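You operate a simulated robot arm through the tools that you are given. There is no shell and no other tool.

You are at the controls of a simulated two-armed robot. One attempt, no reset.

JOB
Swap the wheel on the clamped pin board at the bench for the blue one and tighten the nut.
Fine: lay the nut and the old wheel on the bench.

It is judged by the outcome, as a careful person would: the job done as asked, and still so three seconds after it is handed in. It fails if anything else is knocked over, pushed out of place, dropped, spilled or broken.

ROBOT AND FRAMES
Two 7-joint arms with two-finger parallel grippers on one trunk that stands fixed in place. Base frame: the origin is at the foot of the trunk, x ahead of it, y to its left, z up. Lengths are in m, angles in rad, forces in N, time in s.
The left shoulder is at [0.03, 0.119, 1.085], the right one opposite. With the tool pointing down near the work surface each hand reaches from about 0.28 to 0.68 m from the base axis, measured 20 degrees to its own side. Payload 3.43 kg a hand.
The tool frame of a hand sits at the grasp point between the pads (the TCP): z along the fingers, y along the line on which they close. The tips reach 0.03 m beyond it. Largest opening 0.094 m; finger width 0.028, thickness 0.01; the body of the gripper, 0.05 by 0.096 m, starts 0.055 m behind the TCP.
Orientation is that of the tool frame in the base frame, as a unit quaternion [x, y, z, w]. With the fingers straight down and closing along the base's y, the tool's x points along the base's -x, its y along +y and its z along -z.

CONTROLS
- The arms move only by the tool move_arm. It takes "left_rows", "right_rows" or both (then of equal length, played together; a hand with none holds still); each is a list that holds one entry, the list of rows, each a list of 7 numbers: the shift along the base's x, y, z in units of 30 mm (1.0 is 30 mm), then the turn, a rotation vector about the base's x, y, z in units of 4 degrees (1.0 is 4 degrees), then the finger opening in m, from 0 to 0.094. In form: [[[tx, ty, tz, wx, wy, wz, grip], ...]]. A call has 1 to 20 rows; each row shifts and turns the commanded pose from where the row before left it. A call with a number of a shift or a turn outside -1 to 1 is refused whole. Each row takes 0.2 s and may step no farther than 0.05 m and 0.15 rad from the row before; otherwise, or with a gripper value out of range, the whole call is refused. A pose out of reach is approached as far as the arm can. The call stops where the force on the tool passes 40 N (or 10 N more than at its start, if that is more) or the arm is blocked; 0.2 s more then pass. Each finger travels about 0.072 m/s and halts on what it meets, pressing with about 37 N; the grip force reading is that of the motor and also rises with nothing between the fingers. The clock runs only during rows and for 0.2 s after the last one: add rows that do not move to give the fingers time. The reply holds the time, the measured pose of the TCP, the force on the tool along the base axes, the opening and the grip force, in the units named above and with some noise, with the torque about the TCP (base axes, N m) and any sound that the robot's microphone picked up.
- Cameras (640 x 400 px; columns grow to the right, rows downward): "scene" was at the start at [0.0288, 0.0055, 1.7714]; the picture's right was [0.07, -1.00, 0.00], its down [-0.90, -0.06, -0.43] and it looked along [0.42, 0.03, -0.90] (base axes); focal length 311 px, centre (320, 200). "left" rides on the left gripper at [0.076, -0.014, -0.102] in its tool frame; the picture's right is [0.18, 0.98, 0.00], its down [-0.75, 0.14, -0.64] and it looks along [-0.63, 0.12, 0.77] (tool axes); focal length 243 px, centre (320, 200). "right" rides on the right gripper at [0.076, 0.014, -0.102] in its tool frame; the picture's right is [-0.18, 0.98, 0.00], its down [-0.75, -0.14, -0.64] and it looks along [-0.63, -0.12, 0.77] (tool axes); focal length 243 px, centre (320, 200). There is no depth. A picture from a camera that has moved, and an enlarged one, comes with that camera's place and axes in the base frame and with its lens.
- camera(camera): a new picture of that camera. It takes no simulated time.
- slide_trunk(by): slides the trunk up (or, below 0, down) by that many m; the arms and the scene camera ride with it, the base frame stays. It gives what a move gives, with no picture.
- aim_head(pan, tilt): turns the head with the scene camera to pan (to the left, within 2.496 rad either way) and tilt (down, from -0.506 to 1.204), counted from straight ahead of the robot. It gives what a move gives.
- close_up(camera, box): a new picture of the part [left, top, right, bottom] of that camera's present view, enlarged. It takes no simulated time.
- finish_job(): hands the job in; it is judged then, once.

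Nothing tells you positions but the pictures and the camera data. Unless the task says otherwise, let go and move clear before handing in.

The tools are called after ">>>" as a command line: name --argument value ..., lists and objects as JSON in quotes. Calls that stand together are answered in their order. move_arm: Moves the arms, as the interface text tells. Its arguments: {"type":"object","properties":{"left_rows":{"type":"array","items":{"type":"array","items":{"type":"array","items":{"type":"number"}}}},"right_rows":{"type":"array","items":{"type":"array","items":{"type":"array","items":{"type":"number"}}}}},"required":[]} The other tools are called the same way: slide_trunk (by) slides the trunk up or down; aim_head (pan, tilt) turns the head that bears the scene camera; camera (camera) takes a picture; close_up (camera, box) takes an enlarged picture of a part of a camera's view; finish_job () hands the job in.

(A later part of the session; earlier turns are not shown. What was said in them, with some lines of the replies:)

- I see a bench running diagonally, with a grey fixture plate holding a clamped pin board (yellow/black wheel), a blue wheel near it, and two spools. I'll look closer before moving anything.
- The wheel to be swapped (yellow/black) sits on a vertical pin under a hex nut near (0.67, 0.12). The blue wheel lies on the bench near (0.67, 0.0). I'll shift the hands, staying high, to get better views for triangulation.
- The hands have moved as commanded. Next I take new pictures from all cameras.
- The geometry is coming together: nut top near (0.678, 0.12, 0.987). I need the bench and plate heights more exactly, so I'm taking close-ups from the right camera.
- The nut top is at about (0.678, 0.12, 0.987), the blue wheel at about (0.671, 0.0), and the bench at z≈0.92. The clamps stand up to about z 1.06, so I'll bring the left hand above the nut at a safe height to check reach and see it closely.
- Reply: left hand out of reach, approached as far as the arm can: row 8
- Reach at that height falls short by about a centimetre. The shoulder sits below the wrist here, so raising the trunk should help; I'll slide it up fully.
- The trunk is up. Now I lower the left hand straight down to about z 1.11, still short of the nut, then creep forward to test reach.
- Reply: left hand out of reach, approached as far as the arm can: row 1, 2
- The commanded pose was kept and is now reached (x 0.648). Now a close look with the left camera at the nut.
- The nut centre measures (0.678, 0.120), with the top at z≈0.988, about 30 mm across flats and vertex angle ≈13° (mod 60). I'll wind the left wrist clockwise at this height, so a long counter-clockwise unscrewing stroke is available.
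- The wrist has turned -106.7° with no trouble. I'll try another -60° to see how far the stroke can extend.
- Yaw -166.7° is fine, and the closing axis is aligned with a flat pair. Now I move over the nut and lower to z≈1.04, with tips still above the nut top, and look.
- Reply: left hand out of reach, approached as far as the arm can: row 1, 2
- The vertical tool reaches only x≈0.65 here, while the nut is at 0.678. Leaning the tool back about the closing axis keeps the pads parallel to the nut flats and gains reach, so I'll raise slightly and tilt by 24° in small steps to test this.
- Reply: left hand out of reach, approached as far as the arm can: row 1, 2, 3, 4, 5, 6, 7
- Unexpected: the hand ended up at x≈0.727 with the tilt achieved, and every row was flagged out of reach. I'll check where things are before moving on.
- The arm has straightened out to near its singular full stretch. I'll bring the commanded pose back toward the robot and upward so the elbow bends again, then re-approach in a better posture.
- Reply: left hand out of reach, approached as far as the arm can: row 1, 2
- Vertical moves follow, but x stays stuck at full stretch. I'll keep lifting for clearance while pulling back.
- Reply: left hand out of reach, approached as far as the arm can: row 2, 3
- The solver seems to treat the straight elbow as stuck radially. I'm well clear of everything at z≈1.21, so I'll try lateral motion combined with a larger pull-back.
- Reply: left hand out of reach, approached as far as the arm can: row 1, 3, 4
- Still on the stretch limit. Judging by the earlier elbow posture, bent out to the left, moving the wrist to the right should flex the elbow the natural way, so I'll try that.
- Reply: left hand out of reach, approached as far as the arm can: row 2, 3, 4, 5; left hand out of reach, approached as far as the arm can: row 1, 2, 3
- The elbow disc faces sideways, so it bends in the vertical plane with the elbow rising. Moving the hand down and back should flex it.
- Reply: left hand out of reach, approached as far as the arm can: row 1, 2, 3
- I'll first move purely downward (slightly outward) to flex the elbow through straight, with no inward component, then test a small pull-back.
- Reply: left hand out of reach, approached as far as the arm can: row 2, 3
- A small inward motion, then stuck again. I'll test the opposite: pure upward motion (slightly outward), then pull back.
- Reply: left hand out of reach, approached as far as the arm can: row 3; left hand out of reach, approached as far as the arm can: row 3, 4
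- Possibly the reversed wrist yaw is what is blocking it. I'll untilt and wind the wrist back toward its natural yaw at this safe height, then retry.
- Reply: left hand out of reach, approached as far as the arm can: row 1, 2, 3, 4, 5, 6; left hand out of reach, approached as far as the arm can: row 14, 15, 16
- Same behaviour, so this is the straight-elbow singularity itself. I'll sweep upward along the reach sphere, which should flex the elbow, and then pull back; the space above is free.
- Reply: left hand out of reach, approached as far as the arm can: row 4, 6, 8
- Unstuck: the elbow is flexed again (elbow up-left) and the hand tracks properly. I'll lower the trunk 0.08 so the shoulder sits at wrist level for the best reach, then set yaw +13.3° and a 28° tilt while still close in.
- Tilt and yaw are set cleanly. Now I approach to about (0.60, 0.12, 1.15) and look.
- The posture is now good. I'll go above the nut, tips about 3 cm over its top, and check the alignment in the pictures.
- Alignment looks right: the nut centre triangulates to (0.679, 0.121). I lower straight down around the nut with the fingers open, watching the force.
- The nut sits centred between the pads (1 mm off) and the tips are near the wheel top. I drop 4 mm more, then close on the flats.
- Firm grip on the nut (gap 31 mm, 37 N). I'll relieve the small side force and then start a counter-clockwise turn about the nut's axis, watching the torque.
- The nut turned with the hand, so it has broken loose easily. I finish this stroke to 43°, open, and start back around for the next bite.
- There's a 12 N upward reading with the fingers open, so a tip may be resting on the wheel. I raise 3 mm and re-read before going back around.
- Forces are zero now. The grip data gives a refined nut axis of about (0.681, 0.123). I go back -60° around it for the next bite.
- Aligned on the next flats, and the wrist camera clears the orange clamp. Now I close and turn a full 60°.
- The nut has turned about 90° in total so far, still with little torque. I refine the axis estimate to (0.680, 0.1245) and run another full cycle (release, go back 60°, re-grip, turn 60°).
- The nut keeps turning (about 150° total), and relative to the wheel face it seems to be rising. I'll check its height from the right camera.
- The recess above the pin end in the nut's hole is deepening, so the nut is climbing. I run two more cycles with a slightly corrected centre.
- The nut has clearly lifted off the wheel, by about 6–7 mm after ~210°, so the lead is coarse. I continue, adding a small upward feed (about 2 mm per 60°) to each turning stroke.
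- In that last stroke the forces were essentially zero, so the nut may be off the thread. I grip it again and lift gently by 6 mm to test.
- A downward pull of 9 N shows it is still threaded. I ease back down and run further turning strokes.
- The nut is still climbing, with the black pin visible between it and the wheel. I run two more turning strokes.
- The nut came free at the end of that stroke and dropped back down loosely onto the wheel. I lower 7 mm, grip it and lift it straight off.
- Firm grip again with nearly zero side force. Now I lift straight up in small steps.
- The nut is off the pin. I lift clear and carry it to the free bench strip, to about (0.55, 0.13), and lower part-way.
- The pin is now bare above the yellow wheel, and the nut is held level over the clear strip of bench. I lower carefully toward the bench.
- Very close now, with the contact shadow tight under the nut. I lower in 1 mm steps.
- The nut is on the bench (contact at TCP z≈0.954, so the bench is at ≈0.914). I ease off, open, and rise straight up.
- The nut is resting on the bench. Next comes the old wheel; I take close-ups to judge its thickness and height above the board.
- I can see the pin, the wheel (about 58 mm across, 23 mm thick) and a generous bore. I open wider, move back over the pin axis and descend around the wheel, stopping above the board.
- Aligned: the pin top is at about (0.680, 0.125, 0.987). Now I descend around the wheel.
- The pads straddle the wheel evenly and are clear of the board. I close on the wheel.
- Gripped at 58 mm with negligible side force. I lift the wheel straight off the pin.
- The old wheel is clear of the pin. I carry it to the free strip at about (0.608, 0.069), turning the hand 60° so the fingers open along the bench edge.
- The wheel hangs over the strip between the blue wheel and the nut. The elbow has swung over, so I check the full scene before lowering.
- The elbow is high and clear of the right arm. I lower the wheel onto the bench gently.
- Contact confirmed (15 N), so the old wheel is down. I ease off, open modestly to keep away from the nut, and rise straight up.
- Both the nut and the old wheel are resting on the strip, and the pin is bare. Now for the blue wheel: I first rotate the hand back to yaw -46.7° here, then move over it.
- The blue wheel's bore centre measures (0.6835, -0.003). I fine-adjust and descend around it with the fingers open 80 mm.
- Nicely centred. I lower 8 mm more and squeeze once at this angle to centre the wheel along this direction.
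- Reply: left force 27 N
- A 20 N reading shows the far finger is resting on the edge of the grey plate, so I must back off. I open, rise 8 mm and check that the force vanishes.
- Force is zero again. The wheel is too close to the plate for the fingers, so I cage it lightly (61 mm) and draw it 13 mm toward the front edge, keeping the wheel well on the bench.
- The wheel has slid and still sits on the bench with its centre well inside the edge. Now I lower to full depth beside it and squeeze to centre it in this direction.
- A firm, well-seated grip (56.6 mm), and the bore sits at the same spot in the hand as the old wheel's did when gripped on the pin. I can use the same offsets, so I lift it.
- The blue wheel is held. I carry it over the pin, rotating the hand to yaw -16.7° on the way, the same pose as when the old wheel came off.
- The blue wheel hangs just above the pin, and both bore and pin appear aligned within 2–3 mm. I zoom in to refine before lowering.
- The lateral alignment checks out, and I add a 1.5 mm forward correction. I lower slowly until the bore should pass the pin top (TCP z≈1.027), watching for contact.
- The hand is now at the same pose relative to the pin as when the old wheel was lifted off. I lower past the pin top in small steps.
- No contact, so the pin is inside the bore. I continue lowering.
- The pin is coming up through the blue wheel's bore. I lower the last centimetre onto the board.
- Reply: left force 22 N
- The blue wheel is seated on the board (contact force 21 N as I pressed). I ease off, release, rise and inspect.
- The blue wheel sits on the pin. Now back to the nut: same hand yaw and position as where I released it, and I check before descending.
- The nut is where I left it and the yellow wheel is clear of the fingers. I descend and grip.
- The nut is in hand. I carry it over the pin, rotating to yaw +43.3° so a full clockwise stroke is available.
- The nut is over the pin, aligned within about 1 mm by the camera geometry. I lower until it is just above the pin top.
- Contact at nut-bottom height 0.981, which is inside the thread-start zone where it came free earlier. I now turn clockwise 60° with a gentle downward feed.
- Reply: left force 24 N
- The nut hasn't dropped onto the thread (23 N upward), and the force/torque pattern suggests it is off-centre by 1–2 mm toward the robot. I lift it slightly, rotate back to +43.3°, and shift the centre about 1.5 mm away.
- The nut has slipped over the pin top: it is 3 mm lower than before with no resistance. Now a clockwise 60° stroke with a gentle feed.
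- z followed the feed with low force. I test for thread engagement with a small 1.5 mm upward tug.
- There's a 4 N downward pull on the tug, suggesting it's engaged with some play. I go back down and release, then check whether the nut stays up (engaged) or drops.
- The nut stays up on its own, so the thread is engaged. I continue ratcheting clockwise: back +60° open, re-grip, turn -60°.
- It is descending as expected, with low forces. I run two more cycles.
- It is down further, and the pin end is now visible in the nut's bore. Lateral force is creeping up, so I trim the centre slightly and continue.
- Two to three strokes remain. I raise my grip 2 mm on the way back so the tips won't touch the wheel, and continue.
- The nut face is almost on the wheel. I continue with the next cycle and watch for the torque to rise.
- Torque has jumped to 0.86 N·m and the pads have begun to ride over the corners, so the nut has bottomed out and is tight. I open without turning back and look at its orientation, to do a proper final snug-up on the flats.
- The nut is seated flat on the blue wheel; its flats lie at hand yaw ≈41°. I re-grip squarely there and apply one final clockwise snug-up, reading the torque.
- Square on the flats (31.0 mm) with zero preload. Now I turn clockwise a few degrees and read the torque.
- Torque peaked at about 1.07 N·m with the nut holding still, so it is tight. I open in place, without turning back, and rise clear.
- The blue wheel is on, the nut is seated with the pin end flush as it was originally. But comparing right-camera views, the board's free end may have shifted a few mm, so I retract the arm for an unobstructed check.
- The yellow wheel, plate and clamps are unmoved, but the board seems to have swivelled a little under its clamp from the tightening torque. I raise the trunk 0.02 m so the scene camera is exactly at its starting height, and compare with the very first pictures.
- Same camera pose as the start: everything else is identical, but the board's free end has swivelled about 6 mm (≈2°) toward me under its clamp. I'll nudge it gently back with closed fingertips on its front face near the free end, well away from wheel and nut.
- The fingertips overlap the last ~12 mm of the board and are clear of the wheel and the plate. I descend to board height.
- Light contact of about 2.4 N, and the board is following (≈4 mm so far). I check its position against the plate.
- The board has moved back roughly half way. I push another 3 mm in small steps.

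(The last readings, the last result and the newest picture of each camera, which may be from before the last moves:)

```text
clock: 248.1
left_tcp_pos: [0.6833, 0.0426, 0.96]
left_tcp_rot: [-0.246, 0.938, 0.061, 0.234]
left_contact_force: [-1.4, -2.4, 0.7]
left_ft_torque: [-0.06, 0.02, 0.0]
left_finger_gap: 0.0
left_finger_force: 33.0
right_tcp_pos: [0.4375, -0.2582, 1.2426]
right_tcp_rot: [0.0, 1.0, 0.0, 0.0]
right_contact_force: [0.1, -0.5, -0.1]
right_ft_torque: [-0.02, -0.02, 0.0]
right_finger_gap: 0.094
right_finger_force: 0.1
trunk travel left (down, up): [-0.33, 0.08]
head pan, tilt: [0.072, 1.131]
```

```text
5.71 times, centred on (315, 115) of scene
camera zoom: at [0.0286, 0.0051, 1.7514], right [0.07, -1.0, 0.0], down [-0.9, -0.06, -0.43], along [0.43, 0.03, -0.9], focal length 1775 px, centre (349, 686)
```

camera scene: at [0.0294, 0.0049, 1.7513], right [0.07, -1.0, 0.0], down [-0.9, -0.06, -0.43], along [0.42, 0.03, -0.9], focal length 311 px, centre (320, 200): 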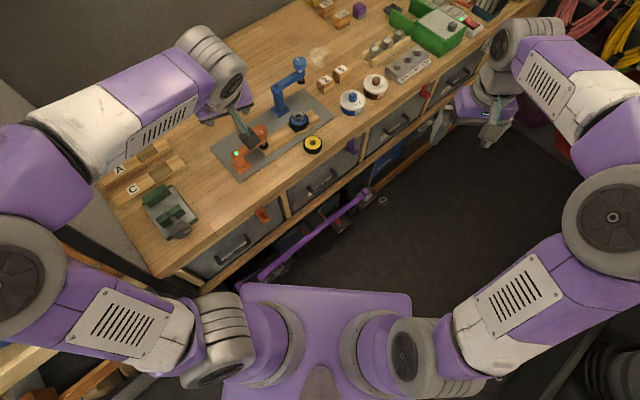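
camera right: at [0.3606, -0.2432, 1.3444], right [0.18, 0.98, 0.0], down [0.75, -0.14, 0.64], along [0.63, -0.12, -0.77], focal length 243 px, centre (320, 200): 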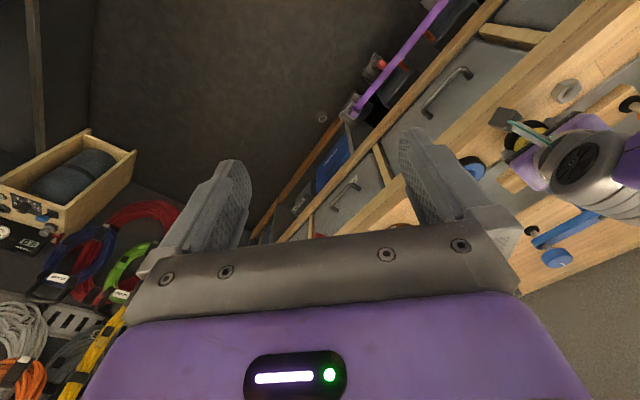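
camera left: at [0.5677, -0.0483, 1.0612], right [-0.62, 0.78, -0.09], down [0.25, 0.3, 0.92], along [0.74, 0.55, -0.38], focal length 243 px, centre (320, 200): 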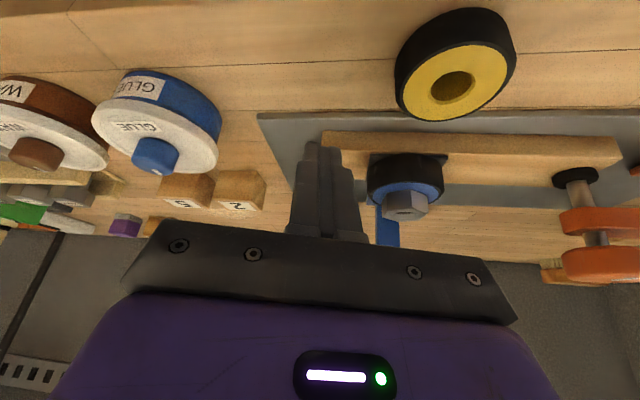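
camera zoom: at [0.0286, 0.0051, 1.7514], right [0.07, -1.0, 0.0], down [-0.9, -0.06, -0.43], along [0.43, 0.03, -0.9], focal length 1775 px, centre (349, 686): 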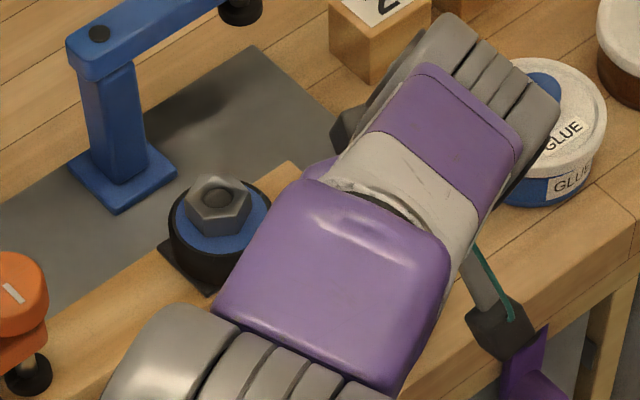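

>>> move_arm --left_rows '[[[0.0219, 0.0204, 0, 0, 0, 0, 0.0], [0, 0, 0, 0, 0, 0, 0.0]]]'

>>> move_arm --left_rows '[[[-0.12, -0.112, 0, 0, 0, 0, 0.0], [-0.24, -0.224, 0, 0, 0, 0, 0.0], [-0.36, -0.336, 0, 0, 0, 0, 0.0], [0, 0, 0.6, 0, 0, 0, 0.0], [0, 0, 0.9, 0, 0, 0, 0.0], [0, 0, 1, 0, 0, 0, 0.0], [-0.5, 0, 1, 0, 0, 0, 0.0], [-0.8, 0.3, 0.6, 0, 0, 0, 0.02], [-0.8, 0.5, 0.6, 0, 0, 0, 0.04], [-0.8, 0.6, 0.6, 0, 0, 0, 0.06], [-0.8, 0.6, 0.6, 0, 0, 0, 0.06], [-0.8, 0.6, 0.6, 0, 0, 0, 0.06], [-0.8, 0.6, 0.6, 0, 0, 0, 0.06], [-0.8, 0.6, 0.4, 0, 0, 0, 0.06], [-0.5, 0.6, 0, 0, 0, 0, 0.06], [0, 0, 0, 0, 0, 0, 0.06]]]'

>>> slide_trunk --by 0.02

>>> close_up --camera "scene" --box '[270, 80, 360, 150]'

>>> close_up --camera "scene" --box '[200, 50, 400, 190]'

```text
clock: 248.7
left_tcp_pos: [0.6842, 0.0427, 0.9605]
left_tcp_rot: [-0.246, 0.938, 0.062, 0.234]
left_contact_force: [-1.7, -0.9, 0.4]
left_ft_torque: [-0.06, 0.04, 0.01]
left_finger_gap: 0.0002
left_finger_force: 32.8
right_tcp_pos: [0.4373, -0.2582, 1.2418]
right_tcp_rot: [0.001, 1.0, 0.0, 0.0]
right_contact_force: [0.4, 0.1, -0.3]
right_ft_torque: [0.0, 0.03, -0.02]
right_finger_gap: 0.0943
right_finger_force: 0.0
trunk travel left (down, up): [-0.33, 0.08]
head pan, tilt: [0.072, 1.131]
```

```text
clock: 252.1
left_tcp_pos: [0.4653, 0.1556, 1.1848]
left_tcp_rot: [-0.245, 0.939, 0.061, 0.234]
left_contact_force: [0.4, -0.1, -0.8]
left_ft_torque: [-0.02, -0.02, 0.01]
left_finger_gap: 0.06
left_finger_force: 0.0
right_tcp_pos: [0.4374, -0.2582, 1.2437]
right_tcp_rot: [0.0, 1.0, 0.0, 0.0]
right_contact_force: [0.1, -0.4, 0.6]
right_ft_torque: [0.01, -0.01, 0.02]
right_finger_gap: 0.0937
right_finger_force: 0.0
trunk travel left (down, up): [-0.33, 0.08]
head pan, tilt: [0.072, 1.131]
```

```text
clock: 252.8
left_tcp_pos: [0.465, 0.156, 1.2048]
left_tcp_rot: [-0.245, 0.939, 0.062, 0.235]
left_contact_force: [0.4, -0.6, 0.0]
left_ft_torque: [-0.02, 0.0, 0.01]
left_finger_gap: 0.0598
left_finger_force: 0.1
right_tcp_pos: [0.4376, -0.2567, 1.2618]
right_tcp_rot: [0.0, 1.0, 0.0, 0.0]
right_contact_force: [-0.6, -0.1, 0.4]
right_ft_torque: [-0.03, 0.02, 0.01]
right_finger_gap: 0.0939
right_finger_force: 0.1
trunk travel left (down, up): [-0.35, 0.06]
head pan, tilt: [0.072, 1.131]
```

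```text
5.71 times, centred on (315, 115) of scene
camera zoom: at [0.029, 0.0056, 1.7714], right [0.07, -1.0, 0.0], down [-0.9, -0.06, -0.43], along [0.42, 0.03, -0.9], focal length 1775 px, centre (349, 686)
```

zoom: 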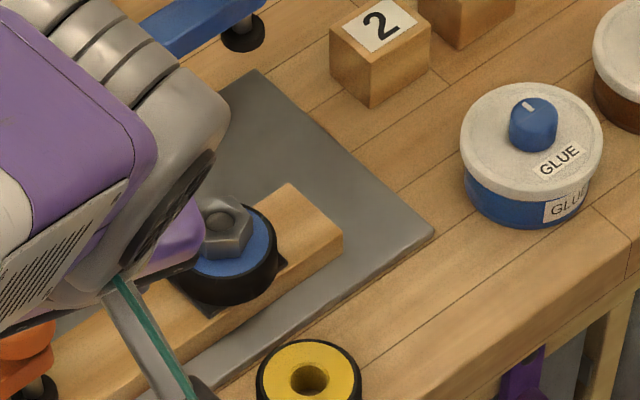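

```text
2.86 times, centred on (300, 120) of scene
camera zoom: at [0.029, 0.0056, 1.7714], right [0.07, -1.0, 0.0], down [-0.9, -0.06, -0.43], along [0.42, 0.03, -0.9], focal length 888 px, centre (377, 429)
```

zoom: 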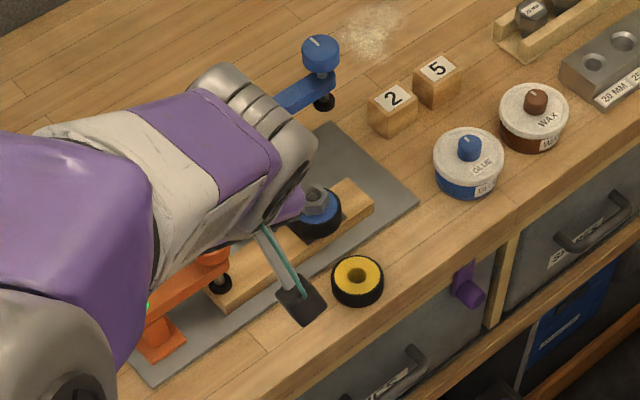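

The board's end corner is back within a pixel of where it was at the start. I retract the left arm fully toward its starting pose and take a final look at everything.

>>> move_arm --left_rows '[[[-0.6, 0.3, 0.6, 0, 0, 0, 0.06], [-0.6, 0.4, 0.6, 0, 0, 0, 0.07], [-0.6, 0.5, 0.6, 0, 0, 0, 0.08], [-0.6, 0.5, 0.3, 0, 0, 0, 0.09], [-0.4, 0.5, 0.2, 0, 0, 0, 0.094], [0, 0, 0, 0, 0, 0, 0.094]]]'

>>> camera --camera "scene"

>>> close_up --camera "scene" --box '[200, 50, 400, 190]'

>>> close_up --camera "scene" --box '[270, 80, 360, 150]'

>>> close_up --camera "right" --box '[450, 80, 640, 220]'

>>> camera --camera "left"

```text
clock: 254.2
left_tcp_pos: [0.3811, 0.222, 1.2732]
left_tcp_rot: [-0.245, 0.939, 0.061, 0.234]
left_contact_force: [0.9, 0.1, -0.2]
left_ft_torque: [0.01, -0.03, 0.04]
left_finger_gap: 0.0939
left_finger_force: 0.2
right_tcp_pos: [0.4384, -0.2584, 1.2623]
right_tcp_rot: [0.0, 1.0, 0.0, 0.0]
right_contact_force: [0.8, 0.1, -0.7]
right_ft_torque: [-0.01, 0.02, 0.01]
right_finger_gap: 0.0939
right_finger_force: 0.0
trunk travel left (down, up): [-0.35, 0.06]
head pan, tilt: [0.072, 1.131]
```

```text
taken
camera scene: at [0.0292, 0.0053, 1.7713], right [0.07, -1.0, 0.0], down [-0.9, -0.06, -0.43], along [0.42, 0.03, -0.9], focal length 311 px, centre (320, 200)
```

scene: 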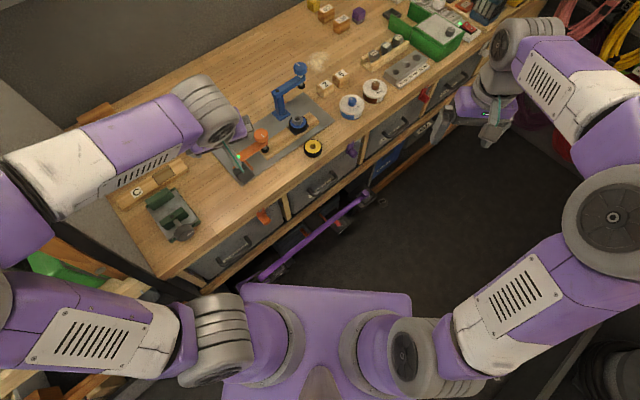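

```text
2.86 times, centred on (300, 120) of scene
camera zoom: at [0.0292, 0.0053, 1.7713], right [0.07, -1.0, 0.0], down [-0.9, -0.06, -0.43], along [0.42, 0.03, -0.9], focal length 888 px, centre (377, 429)
```

zoom: 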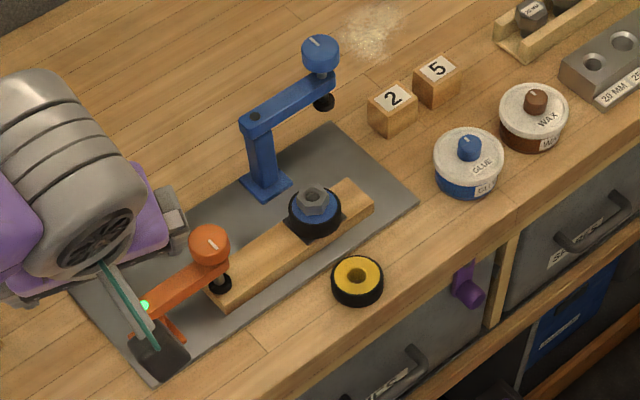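

```text
5.71 times, centred on (315, 115) of scene
camera zoom: at [0.0292, 0.0053, 1.7713], right [0.07, -1.0, 0.0], down [-0.9, -0.06, -0.43], along [0.42, 0.03, -0.9], focal length 1775 px, centre (349, 686)
```

zoom: 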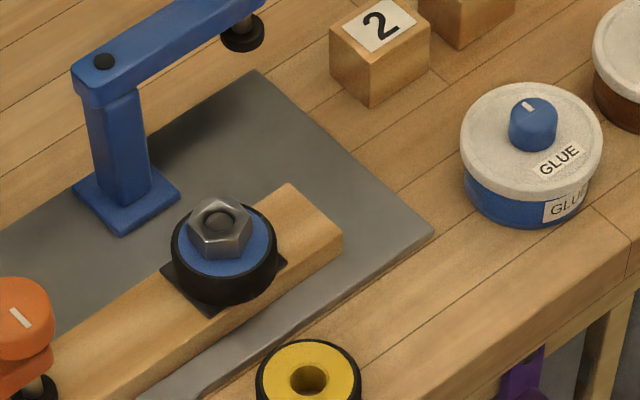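

```text
2.86 times, centred on (545, 150) of right
camera zoom: at [0.3609, -0.2435, 1.3642], right [0.18, 0.98, 0.0], down [0.75, -0.14, 0.64], along [0.63, -0.12, -0.77], focal length 693 px, centre (-323, 343)
```

zoom: 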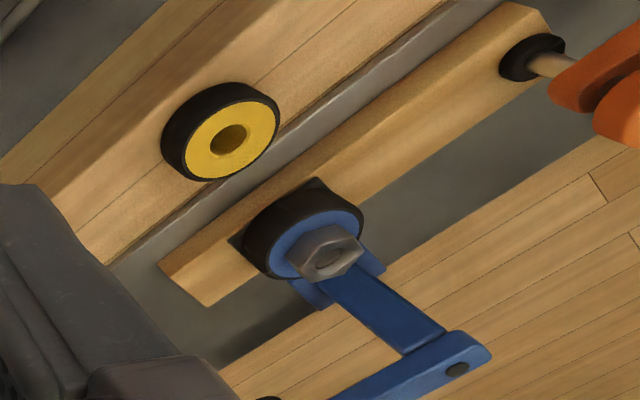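

```text
taken
camera left: at [0.2865, 0.1514, 1.3291], right [-0.62, 0.78, -0.09], down [0.25, 0.3, 0.92], along [0.74, 0.55, -0.38], focal length 243 px, centre (320, 200)
```

left: 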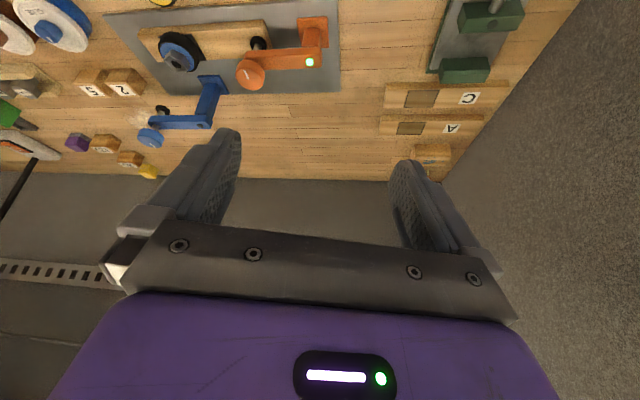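

The blue wheel is on the pin with the nut tight, pin end flush as before. The old yellow wheel rests on the bench, the board and clamps are where they were at the start, and both hands are clear, so I hand the job in.

>>> finish_job

```text
The job is handed in.
```

The blue wheel is on the pin and the nut is tightened down on it. The old yellow wheel is lying on the bench in front of the plate.

- **Nut:** I tightened it until it stopped turning. The final turn on the flats peaked at about 1.07 N·m before the fingers slipped, so that is as tight as this gripper can make it.
- **Board:** Working the nut swivelled the board about 2° under its orange clamp, moving the free end roughly 6 mm. I nudged it back with closed fingertips. In the same camera view as at the start, its corners are now within about three pixels of where they began.
- **Blue wheel pickup:** One finger rested on the edge of the grey plate with about 20 N while I was gripping the blue wheel. I backed off straight away. The plate looks unmoved in the final pictures.
- **Everything else:** The clamps, jars and blocks look unchanged in the final pictures. Both hands were open and clear when I handed the job in.
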